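You operate a simulated robot arm through the tools that you are given. There is no shell and no other tool. Be economical: measure what you need, move in short steps, check, and stop when the job is done.

Carry out the task below with a simulated robot arm. There is one attempt and no reset: what you move stays moved.

## Task
Polish a patch of the loafer's toe from the black tin, then close the tin.
Fine: use the small brush and put it back; the other tins stay shut. Set down upright: small brush. A coat counts when it lies all over at full strength: go over it till it gets no stronger.

Only the result counts: the job must be done as asked and must still hold three seconds after the hand-in. Knocking over, shifting, dropping, spilling or breaking anything else fails it.

## Robot
A 6-joint arm with a two-finger parallel gripper, fixed in place. Base frame: the origin is at the foot of the arm, x ahead of it, y to its left, z up; the work surface is at about z = 0. Units: m, degrees, N and s.
With the tool pointing down near the work surface it reaches from about 0.14 to 0.58 m from the base axis. Its first joint turns from -66.0 to 66.0 degrees. Payload 2.1 kg.
The TCP is the grasp point between the finger pads, 0.03 m short of the fingertips. In the tool frame z runs along the fingers and y along their closing line. Largest opening 0.094 m; finger width 0.028, thickness 0.01; the body of the gripper, 0.05 by 0.096 m, starts 0.055 m behind the TCP.
Orientation is that of the tool frame in the base frame, as a unit quaternion [w, x, y, z]. With the fingers straight down and closing along the base's y, the tool's x points along the base's -x, its y along +y and its z along -z.

## Interface
- The arm moves only by the tool drive_tool. Its argument "steps" is a list of rows, each a list of 3 entries, a list of its own where there are three numbers: the turn, a rotation vector about the tool's x, y, z in degrees, then the shift along the tool's x, y, z in m, then the finger opening in m, from 0 to 0.094. In form: [[[wx, wy, wz], [tx, ty, tz], jaw], ...]. A call has 1 to 8 rows; each row is the pose to reach, as a shift and turn from the pose commanded when the call began, along the tool's axes at that moment. Rows are played at 5 a second. More than 0.05 m and 8.6 degrees between two rows, or a gripper value outside its range, and nothing of the call is played. Where a pose cannot be reached the arm comes as near as it can. A force on the tool above 70 N (or 10 N above the force at the start of the call, whichever is more), or a blocked arm, ends the call early, and 0.2 s more pass. Each finger travels about 0.072 m/s and halts on what it meets, pressing with about 38 N; the grip force reading is that of the motor and also rises with nothing between the fingers. The clock runs only during rows and for 0.2 s after the last one: add rows that repeat a pose to give the fingers time. It gives the time, the measured TCP pose, the force on the tool (base axes), the opening and the grip force at its end, in the units of the frame above (readings bear some noise), with the torque about the TCP (base axes, N m) and any sound that the robot's microphone picked up.
- Cameras (640 x 400 px; columns grow to the right, rows downward): "scene" is fixed at [0.0392, -0.3945, 0.4673]; the picture's right is [0.81, -0.59, 0.00], its down [-0.46, -0.63, -0.62] and it looks along [0.37, 0.50, -0.78] (base axes); focal length 214 px, centre (320, 200). "wrist" rides on the gripper at [0.076, 0.014, -0.103] in the tool frame; the picture's right is [-0.18, 0.98, 0.00], its down [-0.75, -0.14, -0.64] and it looks along [-0.63, -0.12, 0.77] (tool axes); focal length 243 px, centre (320, 200). There is no depth. A picture from a camera that has moved, and an enlarged one, comes with that camera's place and axes in the base frame and with its lens. The place of the scene camera against the robot may be out by one fixed shift of up to 0.025 m in any direction.
- capture(camera): a new picture of that camera. No time passes.
- zoom(camera, box): a new picture of the part [left, top, right, bottom] of that camera's present view, enlarged. No time passes.
- close_job(): hands the job in; it is judged then, once.

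Work in short steps. Places have to be worked out from the pictures, the camera data and where the tool is seen: move nearer, look again, correct. Check each grasp and each placing, and mend what went wrong. You have 120 turns and 84 pictures in all, those below and enlarged ones among them. Open the gripper and draw the arm clear of the work before you hand the job in, unless the task says otherwise; then end with one line.

The tools are called after ">>>" as a command line: name --argument value ..., lists and objects as JSON in quotes. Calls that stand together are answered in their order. drive_tool: Moves the arm, as the interface text tells. Its arguments: {"type":"object","properties":{"steps":{"type":"array","items":{"type":"array"}}},"required":["steps"]} The other tools are called the same way: capture (camera) takes a picture; zoom (camera, box) takes an enlarged picture of a part of a camera's view; close_job () hands the job in.

At the start:

```text
clock: 0.0
position: [0.3291, -0.1478, 0.3566]
orientation: [0.0, -0.001, 1.0, 0.0]
contact_force: [0.1, -0.3, -0.5]
moment: [-0.03, 0.0, 0.01]
grip_width: 0.0939
grasp_force: 0.0
```

scene: 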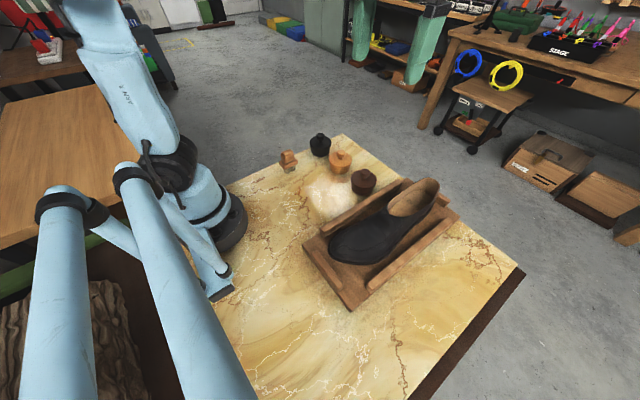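
wrist: 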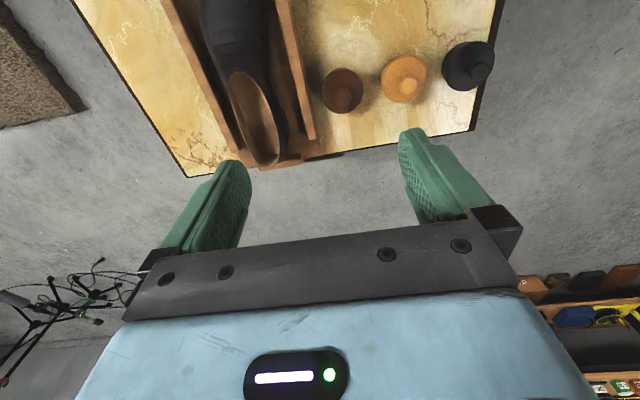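

I'll look closer at the workpieces to locate the tins, brush and shoe.

>>> zoom --camera "scene" --box '[260, 120, 400, 210]'

>>> zoom --camera "scene" --box '[290, 160, 470, 320]'

>>> zoom --camera "wrist" --box '[180, 0, 500, 200]'

```text
4.44 times, centred on (330, 165) of scene
camera zoom: at [0.0392, -0.3945, 0.4673], right [0.81, -0.59, 0.0], down [-0.46, -0.63, -0.62], along [0.37, 0.5, -0.78], focal length 953 px, centre (276, 356)
```

zoom: 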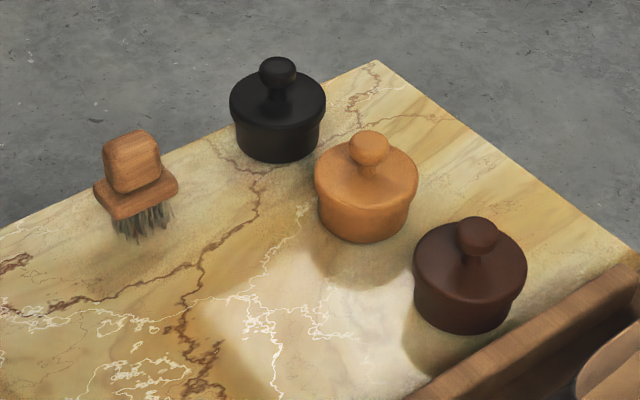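

```text
2.50 times, centred on (380, 240) of scene
camera zoom: at [0.0392, -0.3945, 0.4673], right [0.81, -0.59, 0.0], down [-0.46, -0.63, -0.62], along [0.37, 0.5, -0.78], focal length 536 px, centre (170, 100)
```

zoom: 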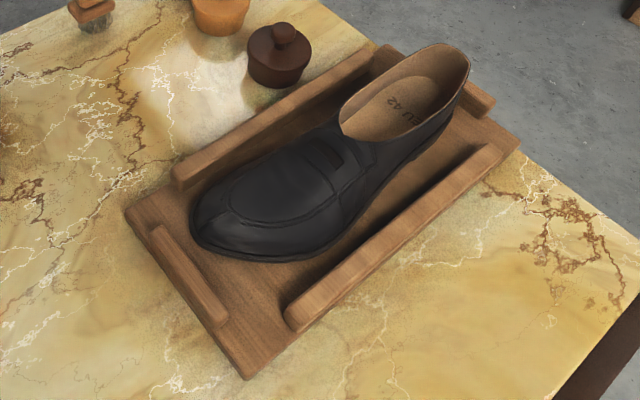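

```text
2.00 times, centred on (340, 100) of wrist
camera zoom: at [0.2537, -0.1333, 0.4579], right [0.18, 0.98, 0.0], down [0.75, -0.14, 0.64], along [0.63, -0.12, -0.77], focal length 485 px, centre (280, 400)
```

zoom: 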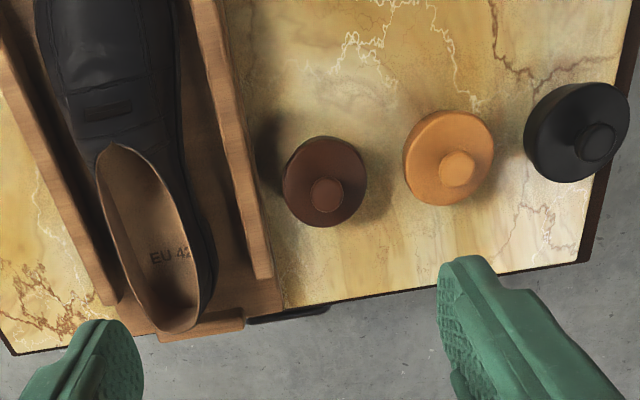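

Tins appear in a row at about x=0.373, y=0.07/-0.02/-0.12; brush near (0.25,0.05); shoe toe near (0.19,-0.26). I move the gripper over the brush for a nearer view.

>>> drive_tool --steps '[[[0, 0, 0], [0.013, 0.031, 0.018], 0.094], [[0, 0, 0], [0.026, 0.062, 0.036], 0.094], [[0, 0, 0], [0.039, 0.094, 0.054], 0.094], [[0, 0, 0], [0.053, 0.125, 0.072], 0.094], [[0, 0, 0], [0.066, 0.157, 0.09], 0.094], [[0, 0, 0], [0.079, 0.188, 0.107], 0.094]]'

>>> capture --camera "wrist"

>>> capture --camera "scene"

```text
clock: 1.4
position: [0.2512, 0.0403, 0.2489]
orientation: [0.0, 0.0, 1.0, 0.0]
contact_force: [0.2, 0.6, -0.4]
moment: [0.0, 0.01, 0.0]
grip_width: 0.0941
grasp_force: 0.1
```

```text
78 pictures are left
camera wrist: at [0.1757, 0.0549, 0.3503], right [0.19, 0.98, 0.0], down [0.75, -0.14, 0.64], along [0.63, -0.12, -0.77], focal length 243 px, centre (320, 200)
```

wrist: 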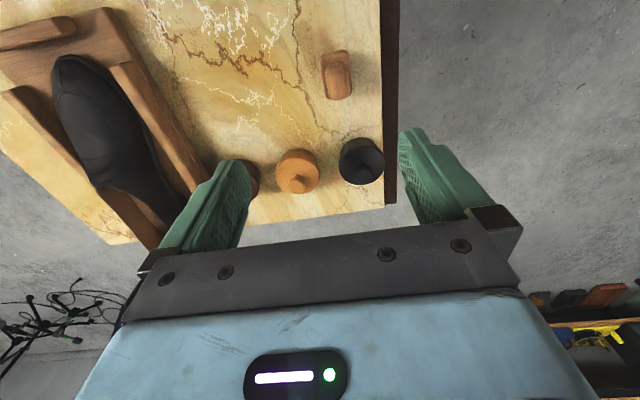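

```text
77 pictures are left
```

scene: 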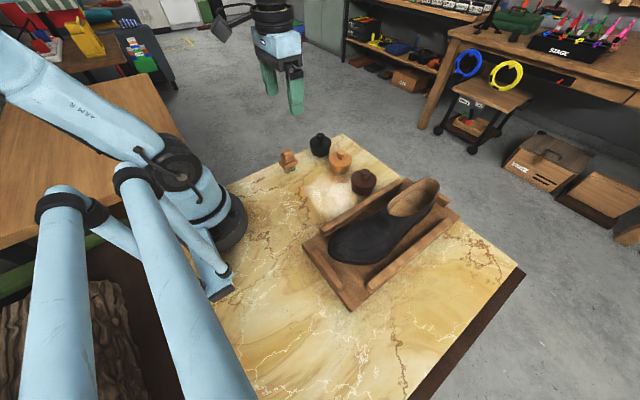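

Brush at roughly (0.245,0.06), black tin (0.368,0.078). Zooming for shape and angles.

>>> zoom --camera "wrist" --box '[270, 30, 400, 200]'

>>> zoom --camera "scene" --box '[270, 130, 340, 175]'

>>> zoom --camera "scene" --box '[315, 200, 415, 280]'

```text
2.35 times, centred on (335, 115) of wrist
camera zoom: at [0.1757, 0.0549, 0.3503], right [0.19, 0.98, 0.0], down [0.75, -0.14, 0.64], along [0.63, -0.12, -0.77], focal length 571 px, centre (285, 400)
```

zoom: 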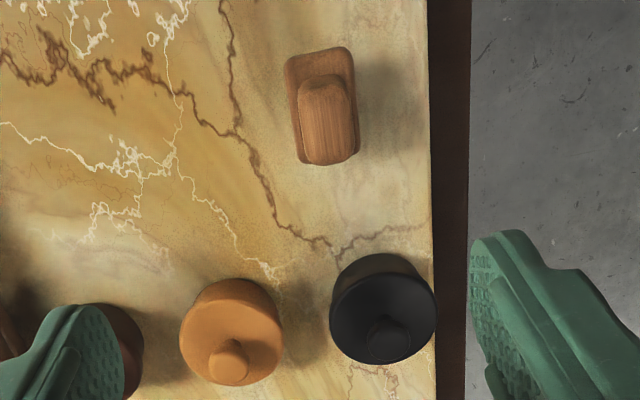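

```text
8.89 times, centred on (305, 152) of scene
camera zoom: at [0.0392, -0.3945, 0.4673], right [0.81, -0.59, 0.0], down [-0.46, -0.63, -0.62], along [0.37, 0.5, -0.78], focal length 1906 px, centre (453, 622)
```

zoom: 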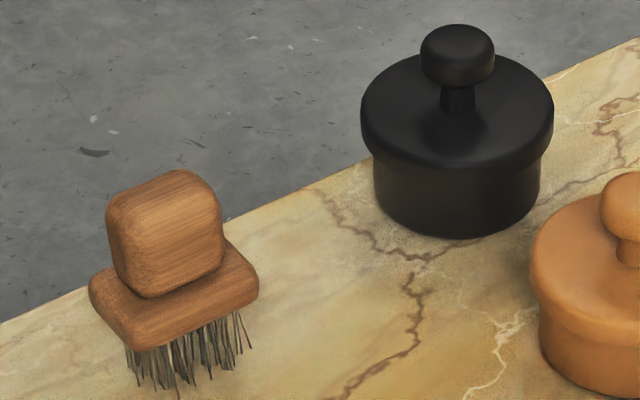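

```text
5.00 times, centred on (365, 240) of scene
camera zoom: at [0.0392, -0.3945, 0.4673], right [0.81, -0.59, 0.0], down [-0.46, -0.63, -0.62], along [0.37, 0.5, -0.78], focal length 1072 px, centre (95, 0)
```

zoom: 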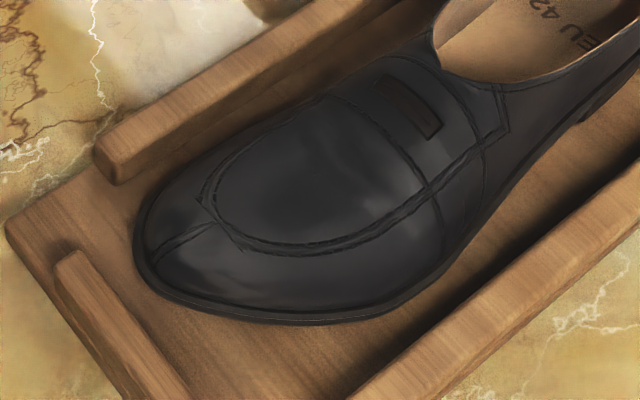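

The lid has a mushroom knob (~26 mm, centre about z=0.06); the brush handle is narrow across y and lies along x. I go above the black tin's knob first.

>>> drive_tool --steps '[[[0, 0, 0], [-0.023, 0.007, 0.024], 0.08], [[0, 0, 0], [-0.047, 0.015, 0.048], 0.07], [[0, 0, 0], [-0.07, 0.022, 0.072], 0.06], [[0, 0, 0], [-0.094, 0.03, 0.096], 0.06], [[0, 0, 0], [-0.117, 0.037, 0.119], 0.06], [[0, 0, 0], [-0.117, 0.037, 0.119], 0.06]]'

>>> capture --camera "wrist"

>>> zoom --camera "scene" --box '[270, 90, 370, 160]'

```text
clock: 2.8
position: [0.3679, 0.0775, 0.1289]
orientation: [0.0, 0.001, 1.0, -0.001]
contact_force: [-0.2, 0.2, 0.5]
moment: [-0.03, 0.0, 0.02]
grip_width: 0.0602
grasp_force: 0.1
```

```text
73 pictures are left
camera wrist: at [0.2928, 0.0922, 0.2315], right [0.18, 0.98, 0.0], down [0.75, -0.14, 0.64], along [0.63, -0.12, -0.77], focal length 243 px, centre (320, 200)
```

wrist: 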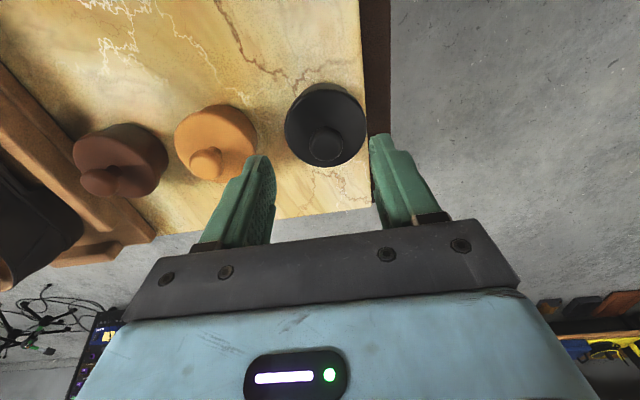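

```text
5.71 times, centred on (320, 125) of scene
camera zoom: at [0.0392, -0.3945, 0.4673], right [0.81, -0.59, 0.0], down [-0.46, -0.63, -0.62], along [0.37, 0.5, -0.78], focal length 1226 px, centre (320, 629)
```

zoom: 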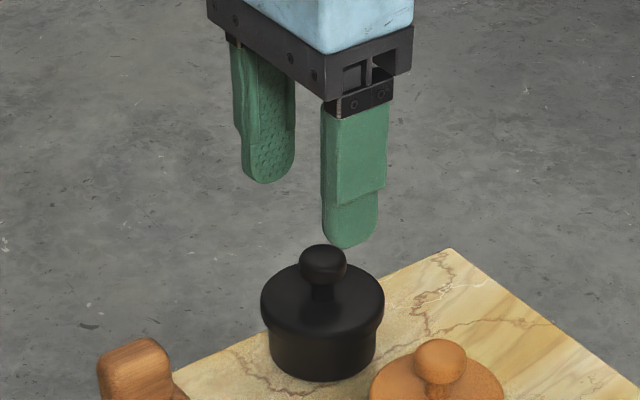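

Refined tin centre: about (0.374,0.081). Descending so the pads straddle the knob with tips just above the lid.

>>> drive_tool --steps '[[[0, 0, 0], [-0.006, 0.0035, 0.02], 0.06], [[0, 0, 0], [-0.006, 0.0035, 0.04], 0.06], [[0, 0, 0], [-0.006, 0.0035, 0.055], 0.06]]'

>>> zoom --camera "scene" --box '[270, 90, 370, 160]'

>>> zoom --camera "wrist" --box '[220, 80, 420, 240]'

```text
clock: 3.6
position: [0.3734, 0.0815, 0.0736]
orientation: [0.0, 0.0, 1.0, 0.0]
contact_force: [-1.3, 0.7, 0.8]
moment: [0.02, -0.02, 0.02]
grip_width: 0.0601
grasp_force: 0.0
```

```text
5.71 times, centred on (320, 125) of scene
camera zoom: at [0.0392, -0.3945, 0.4673], right [0.81, -0.59, 0.0], down [-0.46, -0.63, -0.62], along [0.37, 0.5, -0.78], focal length 1226 px, centre (320, 629)
```

zoom: 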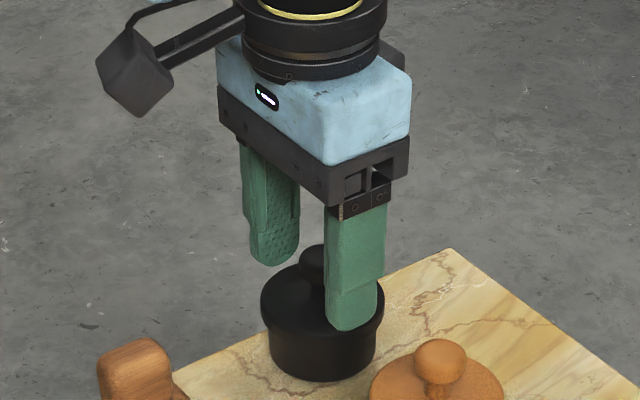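

```text
2.50 times, centred on (320, 160) of wrist
camera zoom: at [0.2975, 0.0958, 0.1769], right [0.18, 0.98, 0.0], down [0.75, -0.14, 0.64], along [0.63, -0.12, -0.77], focal length 606 px, centre (320, 300)
```

zoom: 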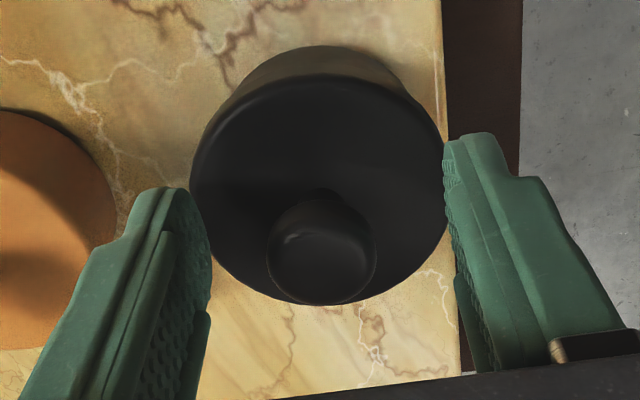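

Knob is centred. Lower 6 mm and close.

>>> drive_tool --steps '[[[0, 0, 0], [-0.001, 0, 0.006], 0.06], [[0, 0, 0], [-0.001, 0, 0.006], 0.03], [[0, 0, 0], [-0.001, 0, 0.006], 0.015], [[0, 0, 0], [-0.001, 0, 0.006], 0.015], [[0, 0, 0], [-0.001, 0, 0.006], 0.015]]'

```text
clock: 4.8
position: [0.375, 0.0803, 0.0694]
orientation: [0.0, 0.001, 1.0, -0.001]
contact_force: [1.6, -3.9, 37.4]
moment: [-0.1, -0.1, -0.04]
grip_width: 0.0256
grasp_force: 9.4
```

Gripping the knob at 25.6 mm but pressing on the lid; I raise a little and see whether the lid follows.

>>> drive_tool --steps '[[[0, 0, 0], [0, 0, -0.003], 0.015], [[0, 0, 0], [0, 0, -0.003], 0.015], [[0, 0, 0], [0, 0, -0.003], 0.015]]'

```text
clock: 5.6
position: [0.3735, 0.0812, 0.0731]
orientation: [0.0, 0.0, 1.0, 0.0]
contact_force: [0.8, 0.1, -0.2]
moment: [0.02, -0.01, -0.02]
grip_width: 0.0229
grasp_force: 38.3
heard: snap
```

A snap: the lid seems to have come off its seat. I lift by 3 cm and check the tin stays.

>>> drive_tool --steps '[[[0, 0, 0], [0, 0, -0.01], 0.015], [[0, 0, 0], [0, 0, -0.03], 0.015], [[0, 0, 0], [0, 0, -0.05], 0.015]]'

>>> zoom --camera "scene" --box '[270, 90, 370, 160]'

>>> zoom --camera "wrist" --box '[220, 40, 460, 240]'

```text
clock: 6.4
position: [0.3744, 0.08, 0.1234]
orientation: [0.001, 0.0, 1.0, 0.0]
contact_force: [1.3, -0.1, -0.3]
moment: [0.01, 0.0, 0.0]
grip_width: 0.0231
grasp_force: 37.9
```

```text
5.71 times, centred on (320, 125) of scene
camera zoom: at [0.0392, -0.3945, 0.4673], right [0.81, -0.59, 0.0], down [-0.46, -0.63, -0.62], along [0.37, 0.5, -0.78], focal length 1226 px, centre (320, 629)
```

zoom: 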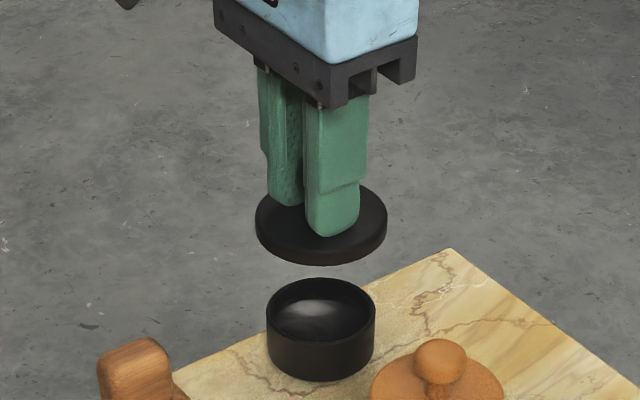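

```text
2.00 times, centred on (340, 140) of wrist
camera zoom: at [0.2982, 0.0954, 0.2244], right [0.18, 0.98, 0.0], down [0.75, -0.14, 0.64], along [0.63, -0.12, -0.77], focal length 485 px, centre (280, 320)
```

zoom: 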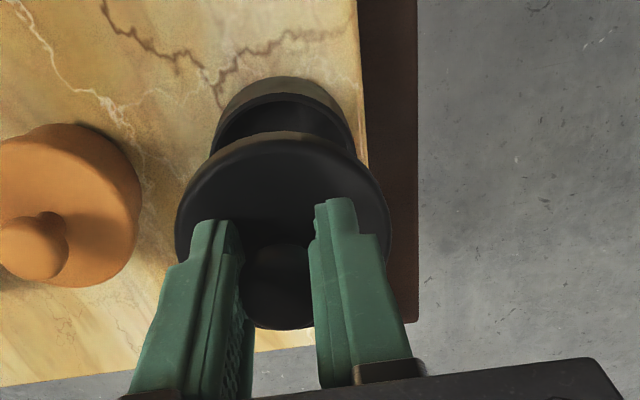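

Lid is in the grip, tin stayed put and shows dark polish. I carry the lid (higher) to free table around (0.28,-0.05).

>>> drive_tool --steps '[[[0, 0, 0], [0, 0, -0.03], 0.015], [[0, 0, 0], [0.024, -0.033, -0.03], 0.015], [[0, 0, 0], [0.047, -0.066, -0.03], 0.015], [[0, 0, 0], [0.071, -0.099, -0.03], 0.015], [[0, 0, 0], [0.094, -0.131, -0.03], 0.015], [[0, 0, 0], [0.094, -0.131, 0.01], 0.015], [[0, 0, 0], [0.094, -0.131, 0.045], 0.015], [[0, 0, 0], [0.094, -0.131, 0.055], 0.015]]'

>>> zoom --camera "scene" --box '[260, 120, 400, 210]'

```text
clock: 8.2
position: [0.2805, -0.0498, 0.0671]
orientation: [0.0, 0.0, 1.0, 0.0]
contact_force: [0.7, -0.3, -0.8]
moment: [0.01, 0.02, 0.0]
grip_width: 0.0228
grasp_force: 37.7
```

```text
4.44 times, centred on (330, 165) of scene
camera zoom: at [0.0392, -0.3945, 0.4673], right [0.81, -0.59, 0.0], down [-0.46, -0.63, -0.62], along [0.37, 0.5, -0.78], focal length 953 px, centre (276, 356)
```

zoom: 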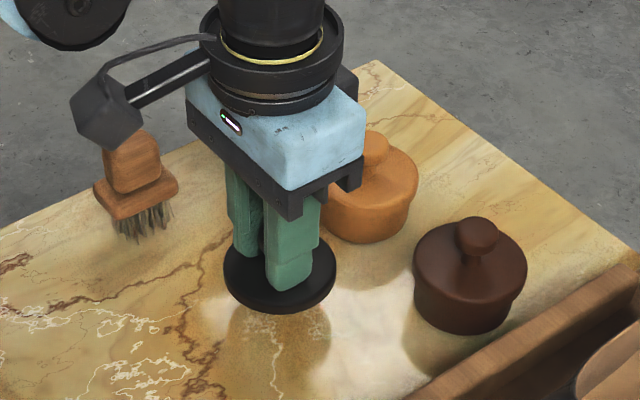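

Lid is over free table, still in the air. Lower in small steps until contact shows.

>>> drive_tool --steps '[[[0, 0, 0], [0, 0, 0.004], 0.015], [[0, 0, 0], [0, 0, 0.008], 0.015], [[0, 0, 0], [0, 0, 0.012], 0.015]]'

```text
clock: 9.0
position: [0.2807, -0.0505, 0.0563]
orientation: [0.0, 0.0, 1.0, 0.0]
contact_force: [-0.3, 0.7, -0.5]
moment: [-0.01, 0.0, 0.02]
grip_width: 0.0229
grasp_force: 37.9
```

>>> drive_tool --steps '[[[0, 0, 0], [0, 0, 0.002], 0.015], [[0, 0, 0], [0, 0, 0.004], 0.015]]'

>>> zoom --camera "scene" --box '[290, 145, 350, 195]'

```text
clock: 9.6
position: [0.2804, -0.0516, 0.0515]
orientation: [0.0, 0.0, 1.0, 0.0]
contact_force: [0.3, -0.1, -0.4]
moment: [0.01, 0.0, -0.01]
grip_width: 0.023
grasp_force: 38.6
```

```text
8.00 times, centred on (320, 170) of scene
camera zoom: at [0.0392, -0.3945, 0.4673], right [0.81, -0.59, 0.0], down [-0.46, -0.63, -0.62], along [0.37, 0.5, -0.78], focal length 1716 px, centre (320, 440)
```

zoom: 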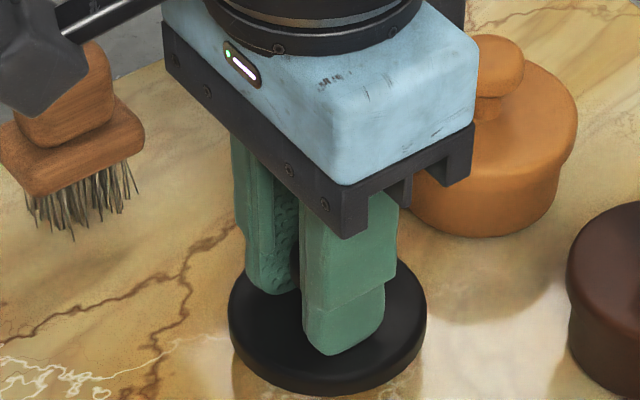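

Close to the table now (no contact force yet, z=0.0515); lowering 1 mm at a time.

>>> drive_tool --steps '[[[0, 0, 0], [0, 0, 0.001], 0.015], [[0, 0, 0], [0, 0, 0.002], 0.015], [[0, 0, 0], [0, 0, 0.003], 0.015]]'

```text
clock: 10.4
position: [0.2801, -0.0505, 0.0486]
orientation: [0.0, 0.001, 1.0, 0.001]
contact_force: [-0.4, 0.1, -0.6]
moment: [0.02, 0.01, -0.01]
grip_width: 0.0229
grasp_force: 38.2
```

>>> drive_tool --steps '[[[0, 0, 0], [0, 0, 0.001], 0.015], [[0, 0, 0], [0, 0, 0.002], 0.015], [[0, 0, 0], [0, 0, 0.003], 0.015]]'

>>> zoom --camera "scene" --box '[290, 145, 350, 195]'

```text
clock: 11.2
position: [0.281, -0.0514, 0.0444]
orientation: [0.0, 0.001, 1.0, 0.0]
contact_force: [0.4, 0.8, -0.3]
moment: [0.02, 0.0, -0.02]
grip_width: 0.023
grasp_force: 38.3
```

```text
8.00 times, centred on (320, 170) of scene
camera zoom: at [0.0392, -0.3945, 0.4673], right [0.81, -0.59, 0.0], down [-0.46, -0.63, -0.62], along [0.37, 0.5, -0.78], focal length 1716 px, centre (320, 440)
```

zoom: 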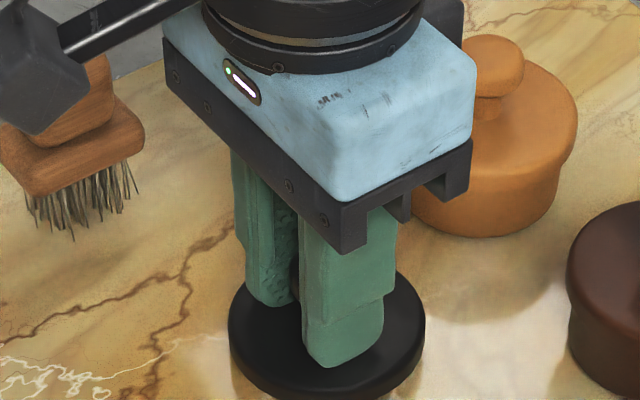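

>>> drive_tool --steps '[[[0, 0, 0], [0, 0, 0.001], 0.015], [[0, 0, 0], [0, 0, 0.002], 0.015], [[0, 0, 0], [0, 0, 0.003], 0.015]]'

```text
clock: 11.8
position: [0.2813, -0.0509, 0.0451]
orientation: [0.0, 0.0, 1.0, 0.0]
contact_force: [-1.6, 0.9, 32.4]
moment: [-0.04, -0.15, 0.0]
grip_width: 0.0229
grasp_force: 38.0
stopped in row 3: the force on the tool passed its limit at 79 N (the readings are from after the stop); the commanded pose is now the measured one
```

Lid rests on the table (contact). Relieve slightly, open the jaws and rise.

>>> drive_tool --steps '[[[0, 0, 0], [0, 0, -0.0005], 0.015], [[0, 0, 0], [0, 0, -0.0005], 0.03], [[0, 0, 0], [0, 0, -0.0005], 0.06], [[0, 0, 0], [0, 0, -0.0005], 0.06], [[0, 0, 0], [0, 0, -0.04], 0.06], [[0, 0, 0], [0, 0, -0.08], 0.06]]'

>>> capture --camera "wrist"

```text
clock: 13.2
position: [0.2807, -0.0509, 0.1245]
orientation: [-0.001, -0.001, 1.0, 0.0]
contact_force: [0.6, -0.7, 0.3]
moment: [0.02, -0.02, 0.02]
grip_width: 0.0598
grasp_force: 0.1
```

```text
64 pictures are left
camera wrist: at [0.2052, -0.0356, 0.2259], right [0.18, 0.98, 0.0], down [0.75, -0.14, 0.64], along [0.63, -0.12, -0.77], focal length 243 px, centre (320, 200)
```

wrist: 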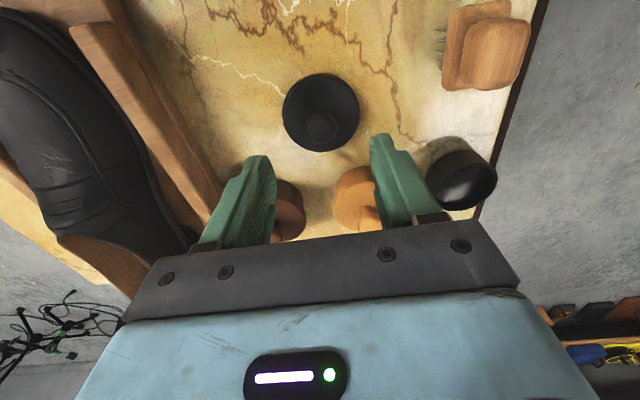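

Lid sits upright on the table. Now move above the brush at about (0.248,0.063).

>>> drive_tool --steps '[[[0, 0, 0], [0.011, 0.038, -0.002], 0.06], [[0, 0, 0], [0.022, 0.076, -0.004], 0.06], [[0, 0, 0], [0.033, 0.114, -0.006], 0.06], [[0, 0, 0], [0.033, 0.114, -0.006], 0.06]]'

>>> zoom --camera "wrist" --box '[200, 60, 440, 260]'

>>> zoom --camera "scene" --box '[240, 90, 360, 190]'

```text
clock: 14.2
position: [0.2485, 0.0653, 0.1299]
orientation: [-0.001, 0.001, 1.0, 0.0]
contact_force: [0.2, 0.0, 1.1]
moment: [-0.02, 0.01, -0.03]
grip_width: 0.0601
grasp_force: 0.0
```

```text
2.00 times, centred on (320, 160) of wrist
camera zoom: at [0.1718, 0.079, 0.2317], right [0.19, 0.98, 0.0], down [0.75, -0.14, 0.64], along [0.63, -0.12, -0.77], focal length 485 px, centre (320, 280)
```

zoom: 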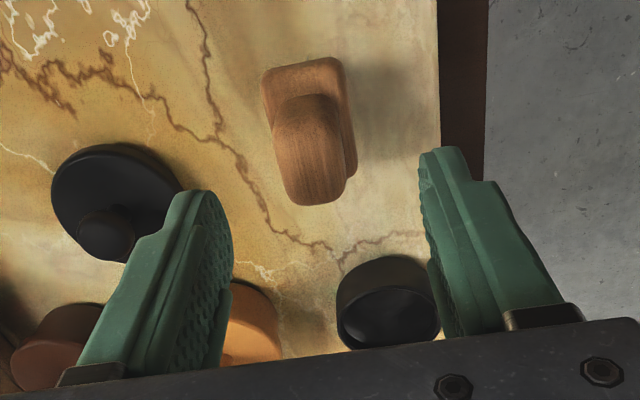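

```text
4.00 times, centred on (300, 140) of scene
camera zoom: at [0.0392, -0.3945, 0.4673], right [0.81, -0.59, 0.0], down [-0.46, -0.63, -0.62], along [0.37, 0.5, -0.78], focal length 858 px, centre (400, 440)
```

zoom: 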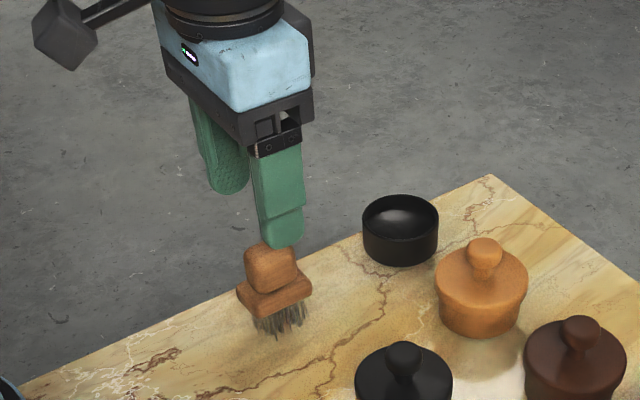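

Triangulating the two wrist views: handle top at z≈0.076, plate top ≈0.038, centre about (0.248,0.061), aligned with the axes. Descend to z=0.076 and check.

>>> drive_tool --steps '[[[0, 0, 0], [0, -0.003, 0.02], 0.06], [[0, 0, 0], [0, -0.003, 0.04], 0.06], [[0, 0, 0], [0, -0.003, 0.053], 0.06], [[0, 0, 0], [0, -0.003, 0.053], 0.06]]'

>>> zoom --camera "wrist" --box '[200, 60, 440, 260]'

>>> zoom --camera "scene" --box '[260, 120, 330, 180]'

```text
clock: 15.2
position: [0.248, 0.0604, 0.0758]
orientation: [-0.002, 0.001, 1.0, 0.0]
contact_force: [0.4, -0.1, 0.6]
moment: [0.0, 0.03, 0.01]
grip_width: 0.0602
grasp_force: 0.1
```

```text
2.00 times, centred on (320, 160) of wrist
camera zoom: at [0.172, 0.0756, 0.1785], right [0.18, 0.98, 0.0], down [0.75, -0.14, 0.64], along [0.63, -0.12, -0.77], focal length 485 px, centre (320, 280)
```

zoom: 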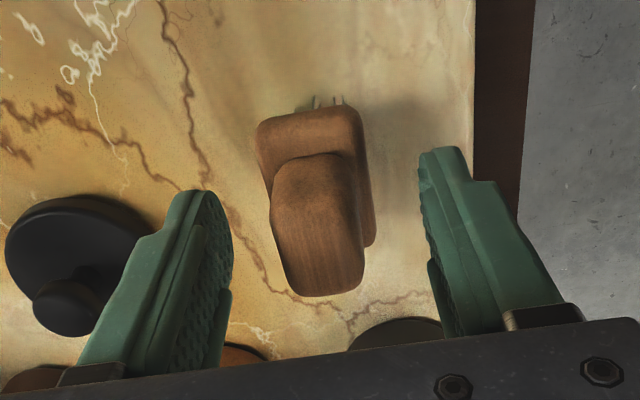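

```text
6.67 times, centred on (295, 150) of scene
camera zoom: at [0.0392, -0.3945, 0.4673], right [0.81, -0.59, 0.0], down [-0.46, -0.63, -0.62], along [0.37, 0.5, -0.78], focal length 1430 px, centre (487, 533)
```

zoom: 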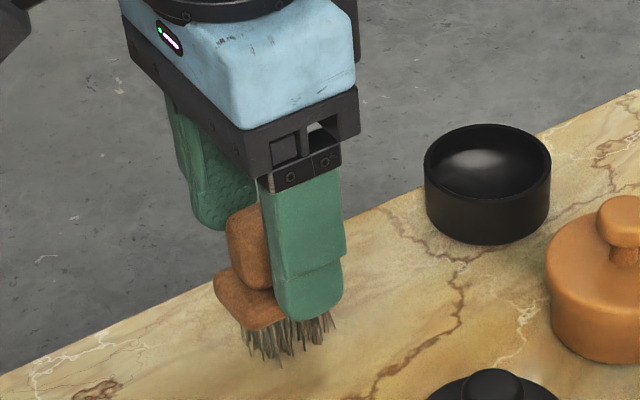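

Handle is centred between the fingers. Lower 2 mm and close.

>>> drive_tool --steps '[[[0, 0, 0], [0, 0, 0.002], 0.06], [[0, 0, 0], [0, 0, 0.002], 0.045], [[0, 0, 0], [0, 0, 0.002], 0.03], [[0, 0, 0], [0, 0, 0.002], 0.01], [[0, 0, 0], [0, 0, 0.002], 0.01], [[0, 0, 0], [0, 0, 0.002], 0.01]]'

>>> zoom --camera "scene" --box '[260, 120, 330, 180]'

```text
clock: 16.6
position: [0.2471, 0.0608, 0.0762]
orientation: [-0.001, 0.001, 1.0, 0.001]
contact_force: [-0.6, -0.6, 0.2]
moment: [0.01, 0.02, 0.0]
grip_width: 0.0274
grasp_force: 38.0
```

```text
6.67 times, centred on (295, 150) of scene
camera zoom: at [0.0392, -0.3945, 0.4673], right [0.81, -0.59, 0.0], down [-0.46, -0.63, -0.62], along [0.37, 0.5, -0.78], focal length 1430 px, centre (487, 533)
```

zoom: 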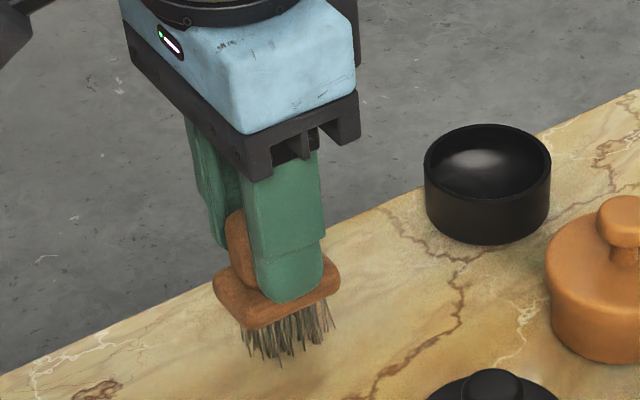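

Brush gripped (27 mm). Lift, check it hangs straight, and carry it over the open black tin.

>>> drive_tool --steps '[[[0, 0, 0], [0, 0, -0.03], 0.01], [[0, 0, 0], [0, 0, -0.06], 0.01], [[0, 0, 0], [-0.032, 0.005, -0.06], 0.01], [[0, 0, 0], [-0.064, 0.01, -0.06], 0.01], [[0, 0, 0], [-0.096, 0.015, -0.06], 0.01], [[0, 0, 0], [-0.127, 0.02, -0.06], 0.01], [[0, 0, 0], [-0.127, 0.02, -0.04], 0.01]]'

>>> zoom --camera "scene" --box '[270, 90, 370, 165]'

>>> zoom --camera "wrist" --box '[200, 60, 440, 260]'

```text
clock: 18.2
position: [0.3765, 0.0805, 0.1146]
orientation: [0.0, 0.0, 1.0, 0.001]
contact_force: [0.1, 0.7, -0.7]
moment: [0.01, 0.0, -0.01]
grip_width: 0.0276
grasp_force: 38.0
```

```text
5.33 times, centred on (320, 128) of scene
camera zoom: at [0.0393, -0.3945, 0.4673], right [0.81, -0.59, 0.0], down [-0.46, -0.63, -0.62], along [0.37, 0.5, -0.78], focal length 1144 px, centre (320, 587)
```

zoom: 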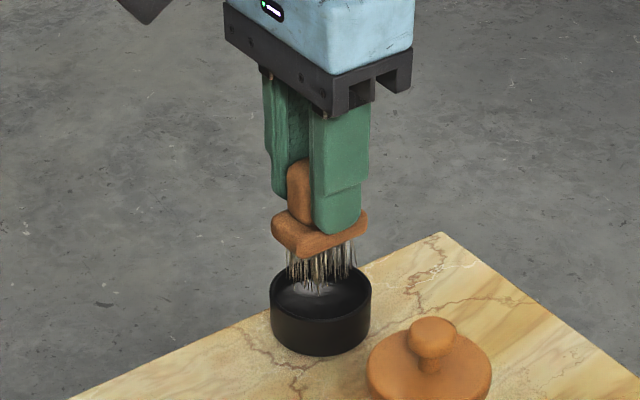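

```text
2.00 times, centred on (320, 160) of wrist
camera zoom: at [0.2998, 0.0951, 0.2171], right [0.18, 0.98, 0.0], down [0.75, -0.14, 0.64], along [0.63, -0.12, -0.77], focal length 485 px, centre (320, 280)
```

zoom: 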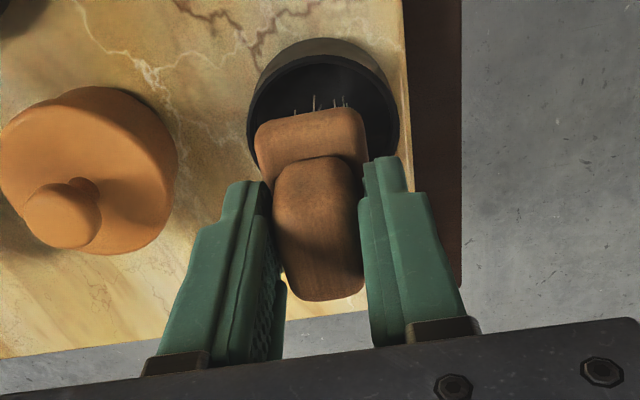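

Brush hangs straight and is centred above the tin. Descend gently watching the force.

>>> drive_tool --steps '[[[0, 0, 0], [0.001, 0, 0.006], 0.01], [[0, 0, 0], [0.001, 0, 0.012], 0.01], [[0, 0, 0], [0.001, 0, 0.018], 0.01], [[0, 0, 0], [0.001, 0, 0.021], 0.01]]'

>>> zoom --camera "scene" --box '[270, 90, 370, 165]'

```text
clock: 19.0
position: [0.3751, 0.0807, 0.1042]
orientation: [-0.004, 0.0, 1.0, 0.0]
contact_force: [1.4, 0.0, 24.5]
moment: [0.03, 0.39, -0.01]
grip_width: 0.0276
grasp_force: 38.4
stopped in row 3: the force on the tool passed its limit at 91 N (the readings are from after the stop); the commanded pose is now the measured one
```

```text
5.33 times, centred on (320, 128) of scene
camera zoom: at [0.0392, -0.3945, 0.4673], right [0.81, -0.59, 0.0], down [-0.46, -0.63, -0.62], along [0.37, 0.5, -0.78], focal length 1144 px, centre (320, 587)
```

zoom: 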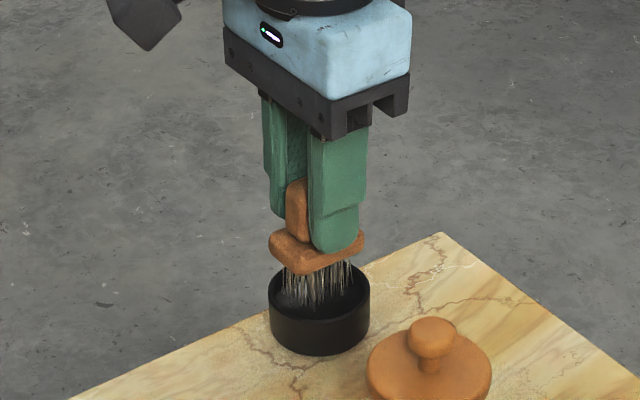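

Firm contact already at z=0.104. I look close to see whether bristles meet polish or the rim.

>>> zoom --camera "scene" --box '[305, 125, 345, 160]'

>>> zoom --camera "wrist" --box '[260, 60, 400, 170]'

```text
11.43 times, centred on (325, 142) of scene
camera zoom: at [0.0392, -0.3945, 0.4673], right [0.81, -0.59, 0.0], down [-0.46, -0.63, -0.62], along [0.37, 0.5, -0.78], focal length 2451 px, centre (263, 857)
```

zoom: 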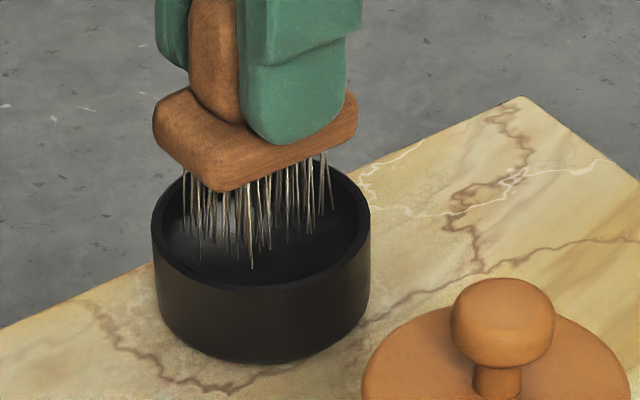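

```text
3.64 times, centred on (330, 115) of wrist
camera zoom: at [0.299, 0.0953, 0.2052], right [0.18, 0.98, 0.0], down [0.76, -0.14, 0.64], along [0.63, -0.12, -0.77], focal length 882 px, centre (284, 509)
```

zoom: 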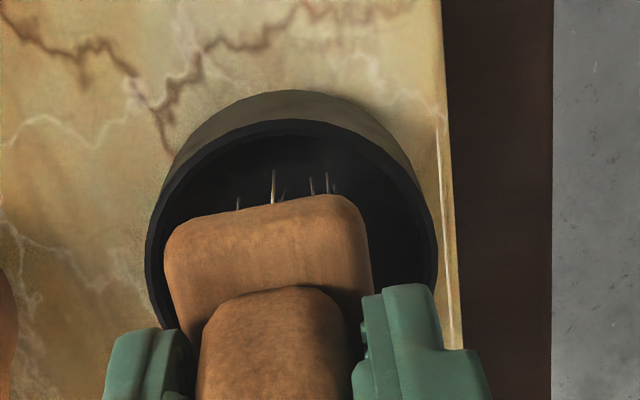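

Bristle tips are well inside the rim and apparently on the polish. I rub a little with light pressure to load the bristles.

>>> drive_tool --steps '[[[0, 0, 0], [0.003, 0, -0.001], 0.01], [[0, 0, 0], [-0.003, 0, -0.001], 0.01], [[0, 0, 0], [0.003, 0.002, -0.001], 0.01], [[0, 0, 0], [0, 0, 0], 0.01], [[0, 0, 0], [0, 0, 0.0], 0.01]]'

>>> zoom --camera "scene" --box '[305, 125, 345, 160]'

```text
clock: 20.2
position: [0.374, 0.0795, 0.1024]
orientation: [-0.004, 0.0, 1.0, 0.001]
contact_force: [-0.2, 0.4, 46.9]
moment: [0.03, 0.94, 0.0]
grip_width: 0.0273
grasp_force: 37.9
```

```text
11.43 times, centred on (325, 142) of scene
camera zoom: at [0.0391, -0.3945, 0.4673], right [0.81, -0.59, 0.0], down [-0.46, -0.63, -0.62], along [0.37, 0.5, -0.78], focal length 2451 px, centre (263, 857)
```

zoom: 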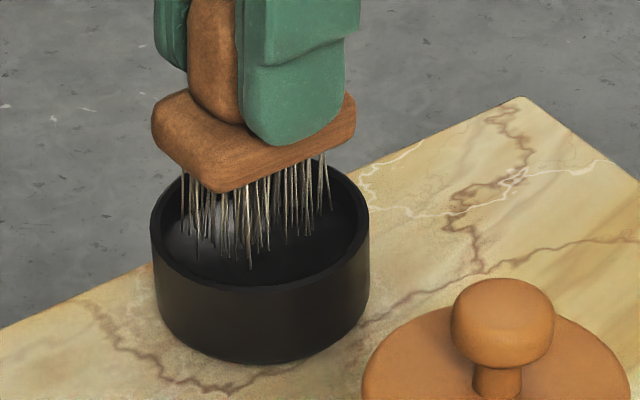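

Tips are darkening — loaded with polish. Lift clear and inspect the bristles and tin.

>>> drive_tool --steps '[[[0, 0, 0], [0, 0, -0.003], 0.01], [[0, 0, 0], [0, 0, -0.025], 0.01], [[0, 0, 0], [0, 0, -0.05], 0.01]]'

>>> zoom --camera "scene" --box '[285, 90, 355, 160]'

```text
clock: 21.0
position: [0.3727, 0.0804, 0.1521]
orientation: [-0.003, 0.0, 1.0, 0.0]
contact_force: [1.0, -0.1, -0.4]
moment: [0.0, 0.01, 0.01]
grip_width: 0.0275
grasp_force: 37.9
```

```text
5.71 times, centred on (320, 125) of scene
camera zoom: at [0.0392, -0.3945, 0.4673], right [0.81, -0.59, 0.0], down [-0.46, -0.63, -0.62], along [0.37, 0.5, -0.78], focal length 1226 px, centre (320, 629)
```

zoom: 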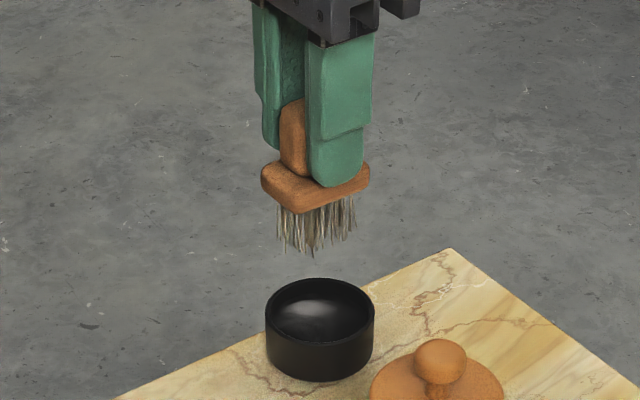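

>>> zoom --camera "scene" --box '[308, 108, 338, 138]'

```text
13.33 times, centred on (323, 123) of scene
camera zoom: at [0.0392, -0.3945, 0.4673], right [0.81, -0.59, 0.0], down [-0.46, -0.63, -0.62], along [0.37, 0.5, -0.78], focal length 2860 px, centre (280, 1227)
```

zoom: 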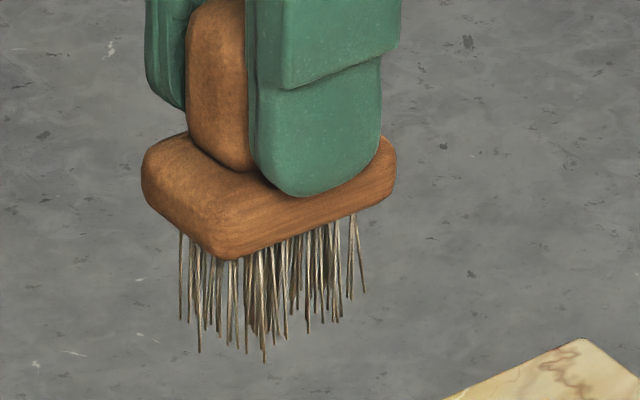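

Loading is unclear; contact may have been with the rim on the -x side. I look with the wrist camera to get the tin centre relative to the brush.

>>> zoom --camera "wrist" --box '[260, 60, 400, 180]'

```text
3.33 times, centred on (330, 120) of wrist
camera zoom: at [0.2986, 0.0955, 0.2542], right [0.18, 0.98, 0.0], down [0.76, -0.14, 0.64], along [0.63, -0.12, -0.77], focal length 809 px, centre (287, 467)
```

zoom: 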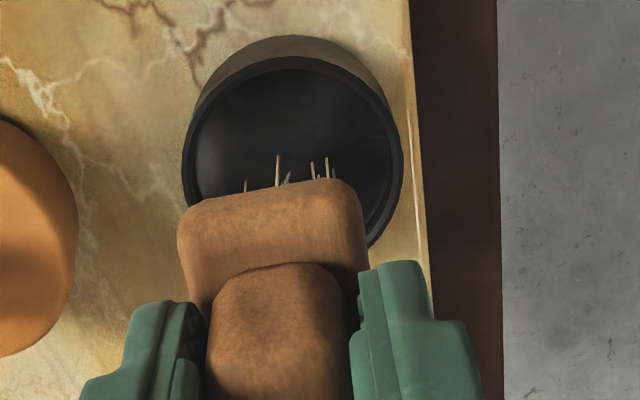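

The moment says contact was at about -20 mm in x — the bristle block's near corners on the rim; the tin centre is ~3 mm further in +x. I shift +3 mm x, +1 mm y, untilt slightly and descend again.

>>> drive_tool --steps '[[[0, 0.4, 0], [-0.003, 0.001, 0.0], 0.01], [[0, 0.4, 0], [-0.003, 0.001, 0.03], 0.01], [[0, 0.4, 0], [-0.003, 0.001, 0.044], 0.01], [[0, 0.4, 0], [-0.003, 0.001, 0.047], 0.01], [[0, 0.4, 0], [-0.003, 0.001, 0.05], 0.01]]'

```text
clock: 22.2
position: [0.3762, 0.0816, 0.1022]
orientation: [-0.007, 0.0, 1.0, -0.001]
contact_force: [-0.5, -0.1, 1.5]
moment: [-0.06, -0.07, -0.04]
grip_width: 0.0277
grasp_force: 37.8
```

No contact now at z=0.102. Correct the tilt the other way and continue down gently.

>>> drive_tool --steps '[[[0, -0.8, 0], [0, 0, -0.001], 0.01], [[0, -0.8, 0], [0, 0, 0.001], 0.01], [[0, -0.8, 0], [0, 0, 0.003], 0.01], [[0, -0.8, 0], [0, 0, 0.005], 0.01]]'

```text
clock: 23.2
position: [0.3775, 0.0811, 0.0974]
orientation: [0.0, 0.001, 1.0, 0.0]
contact_force: [0.7, 0.3, -0.5]
moment: [0.02, 0.02, 0.0]
grip_width: 0.0274
grasp_force: 38.3
```

Inside the tin, still free at z=0.097. Continue in 1.5 mm steps.

>>> drive_tool --steps '[[[0, 0, 0], [0, 0, 0.0015], 0.01], [[0, 0, 0], [0, 0, 0.003], 0.01], [[0, 0, 0], [0, 0, 0.0045], 0.01]]'

>>> zoom --camera "scene" --box '[305, 125, 345, 160]'

```text
clock: 24.0
position: [0.3772, 0.0807, 0.0956]
orientation: [0.0, -0.001, 1.0, -0.001]
contact_force: [-2.1, 0.7, 25.5]
moment: [0.06, -0.31, 0.03]
grip_width: 0.0275
grasp_force: 37.9
stopped in row 3: the force on the tool passed its limit at 76 N (the readings are from after the stop); the commanded pose is now the measured one
```

```text
11.43 times, centred on (325, 142) of scene
camera zoom: at [0.0391, -0.3945, 0.4673], right [0.81, -0.59, 0.0], down [-0.46, -0.63, -0.62], along [0.37, 0.5, -0.78], focal length 2451 px, centre (263, 857)
```

zoom: 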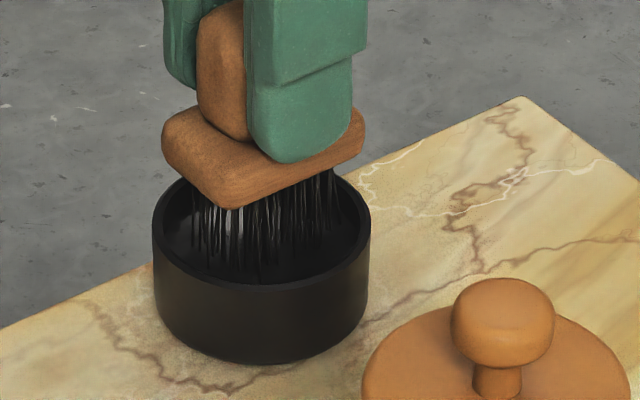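

Bristles turned black — loaded. Lift straight out and check.

>>> drive_tool --steps '[[[0, 0, 0], [0, 0, -0.01], 0.01], [[0, 0, 0], [0, 0, -0.04], 0.01], [[0, 0, 0], [0, 0, -0.08], 0.01], [[0, 0, 0], [0, 0, -0.115], 0.01]]'

>>> zoom --camera "scene" --box '[270, 70, 370, 160]'

```text
clock: 25.0
position: [0.3772, 0.0809, 0.2105]
orientation: [0.0, 0.0, 1.0, -0.001]
contact_force: [-0.3, -0.1, -1.2]
moment: [0.01, 0.0, -0.04]
grip_width: 0.0272
grasp_force: 37.8
```

```text
4.44 times, centred on (320, 115) of scene
camera zoom: at [0.0392, -0.3945, 0.4673], right [0.81, -0.59, 0.0], down [-0.46, -0.63, -0.62], along [0.37, 0.5, -0.78], focal length 953 px, centre (320, 578)
```

zoom: 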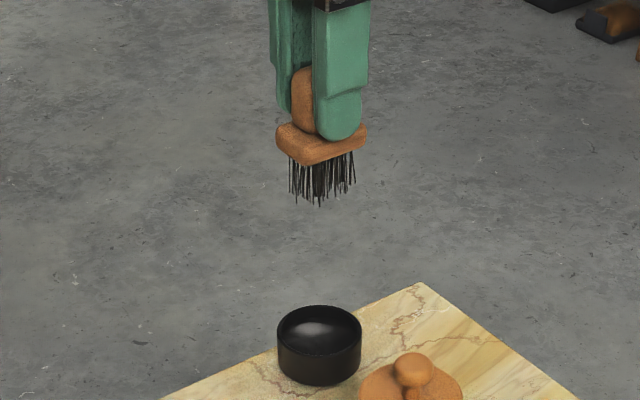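

Loaded brush. Travel to above the toe region (0.20,-0.25) at z=0.21.

>>> drive_tool --steps '[[[0, 0, 0], [0.022, -0.041, 0], 0.01], [[0, 0, 0], [0.044, -0.083, 0], 0.01], [[0, 0, 0], [0.066, -0.124, 0], 0.01], [[0, 0, 0], [0.088, -0.165, 0], 0.01], [[0, 0, 0], [0.111, -0.207, 0], 0.01], [[0, 0, 0], [0.133, -0.248, 0], 0.01], [[0, 0, 0], [0.155, -0.29, 0], 0.01], [[0, 0, 0], [0.177, -0.331, 0], 0.01]]'

>>> capture --camera "wrist"

>>> capture --camera "scene"

```text
clock: 26.8
position: [0.1996, -0.2491, 0.2099]
orientation: [0.0, 0.0, 1.0, 0.0]
contact_force: [-0.5, -0.2, -0.8]
moment: [0.0, -0.01, -0.02]
grip_width: 0.0275
grasp_force: 37.8
```

```text
47 pictures are left
camera wrist: at [0.1233, -0.2338, 0.3116], right [0.18, 0.98, 0.0], down [0.75, -0.14, 0.64], along [0.63, -0.12, -0.77], focal length 243 px, centre (320, 200)
```

wrist: 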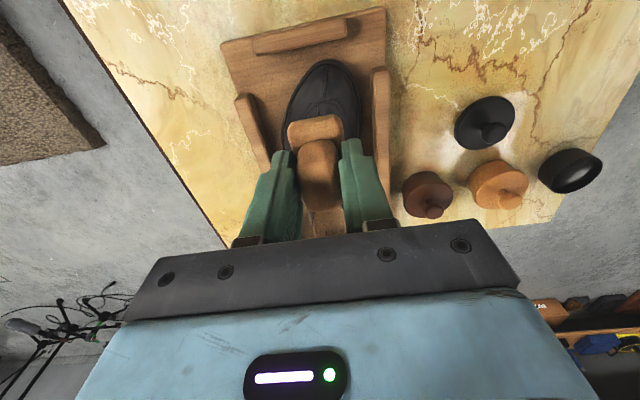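

```text
46 pictures are left
```

scene: 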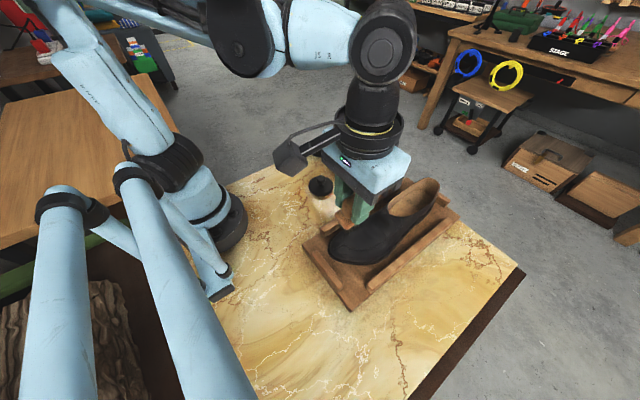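

I zoom on the toe to see its surface state before brushing.

>>> zoom --camera "scene" --box '[320, 190, 420, 275]'

>>> zoom --camera "wrist" --box '[260, 40, 400, 150]'

```text
4.71 times, centred on (370, 232) of scene
camera zoom: at [0.0393, -0.3945, 0.4673], right [0.81, -0.59, 0.0], down [-0.46, -0.63, -0.62], along [0.37, 0.5, -0.78], focal length 1009 px, centre (85, 47)
```

zoom: 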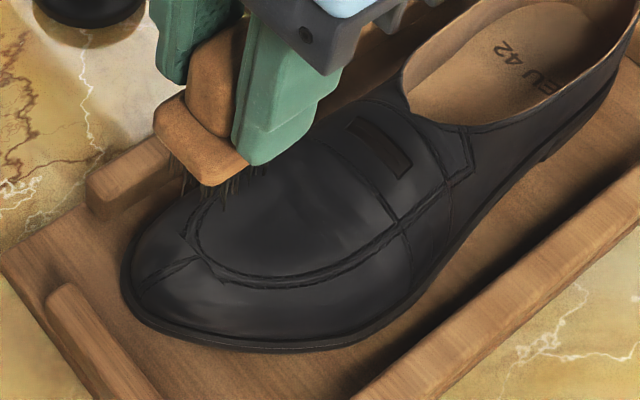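

```text
3.64 times, centred on (330, 95) of wrist
camera zoom: at [0.1233, -0.2338, 0.3116], right [0.18, 0.98, 0.0], down [0.75, -0.14, 0.64], along [0.63, -0.12, -0.77], focal length 882 px, centre (284, 582)
```

zoom: 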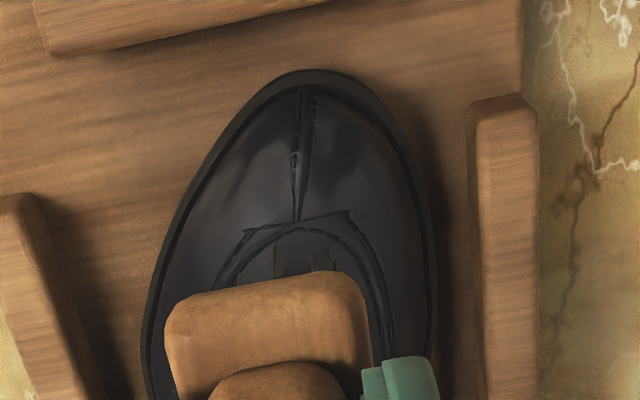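

Toe seam runs from about (0.175,-0.237) to the apron start at (0.205,-0.246), z≈0.055. I lower over the toe front area towards contact.

>>> drive_tool --steps '[[[0, 0, 0], [-0.003, 0.002, 0.03], 0.01], [[0, 0, 0], [-0.005, 0.002, 0.055], 0.01], [[0, 0, 0], [-0.005, 0.002, 0.065], 0.01]]'

>>> zoom --camera "scene" --box '[320, 190, 420, 275]'

```text
clock: 27.6
position: [0.2046, -0.2466, 0.1453]
orientation: [0.0, 0.002, 1.0, -0.001]
contact_force: [0.3, -0.1, -0.4]
moment: [0.0, 0.01, 0.01]
grip_width: 0.0276
grasp_force: 38.3
```

```text
4.71 times, centred on (370, 232) of scene
camera zoom: at [0.0392, -0.3945, 0.4673], right [0.81, -0.59, 0.0], down [-0.46, -0.63, -0.62], along [0.37, 0.5, -0.78], focal length 1009 px, centre (85, 47)
```

zoom: 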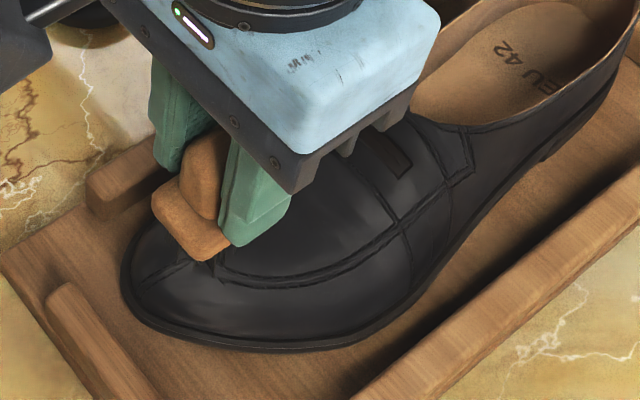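

>>> drive_tool --steps '[[[0, 0, 0], [0, 0, 0.003], 0.01], [[0, 0, 0], [0, 0, 0.005], 0.01], [[0, 0, 0], [0, 0, 0.007], 0.01], [[0, 0, 0], [0, 0, 0.009], 0.01], [[0, 0, 0], [0, 0, 0.011], 0.01]]'

```text
clock: 28.8
position: [0.2031, -0.2481, 0.1357]
orientation: [-0.002, 0.002, 1.0, 0.0]
contact_force: [-20.4, 2.5, 52.1]
moment: [0.35, 0.35, 0.11]
grip_width: 0.0275
grasp_force: 37.8
```

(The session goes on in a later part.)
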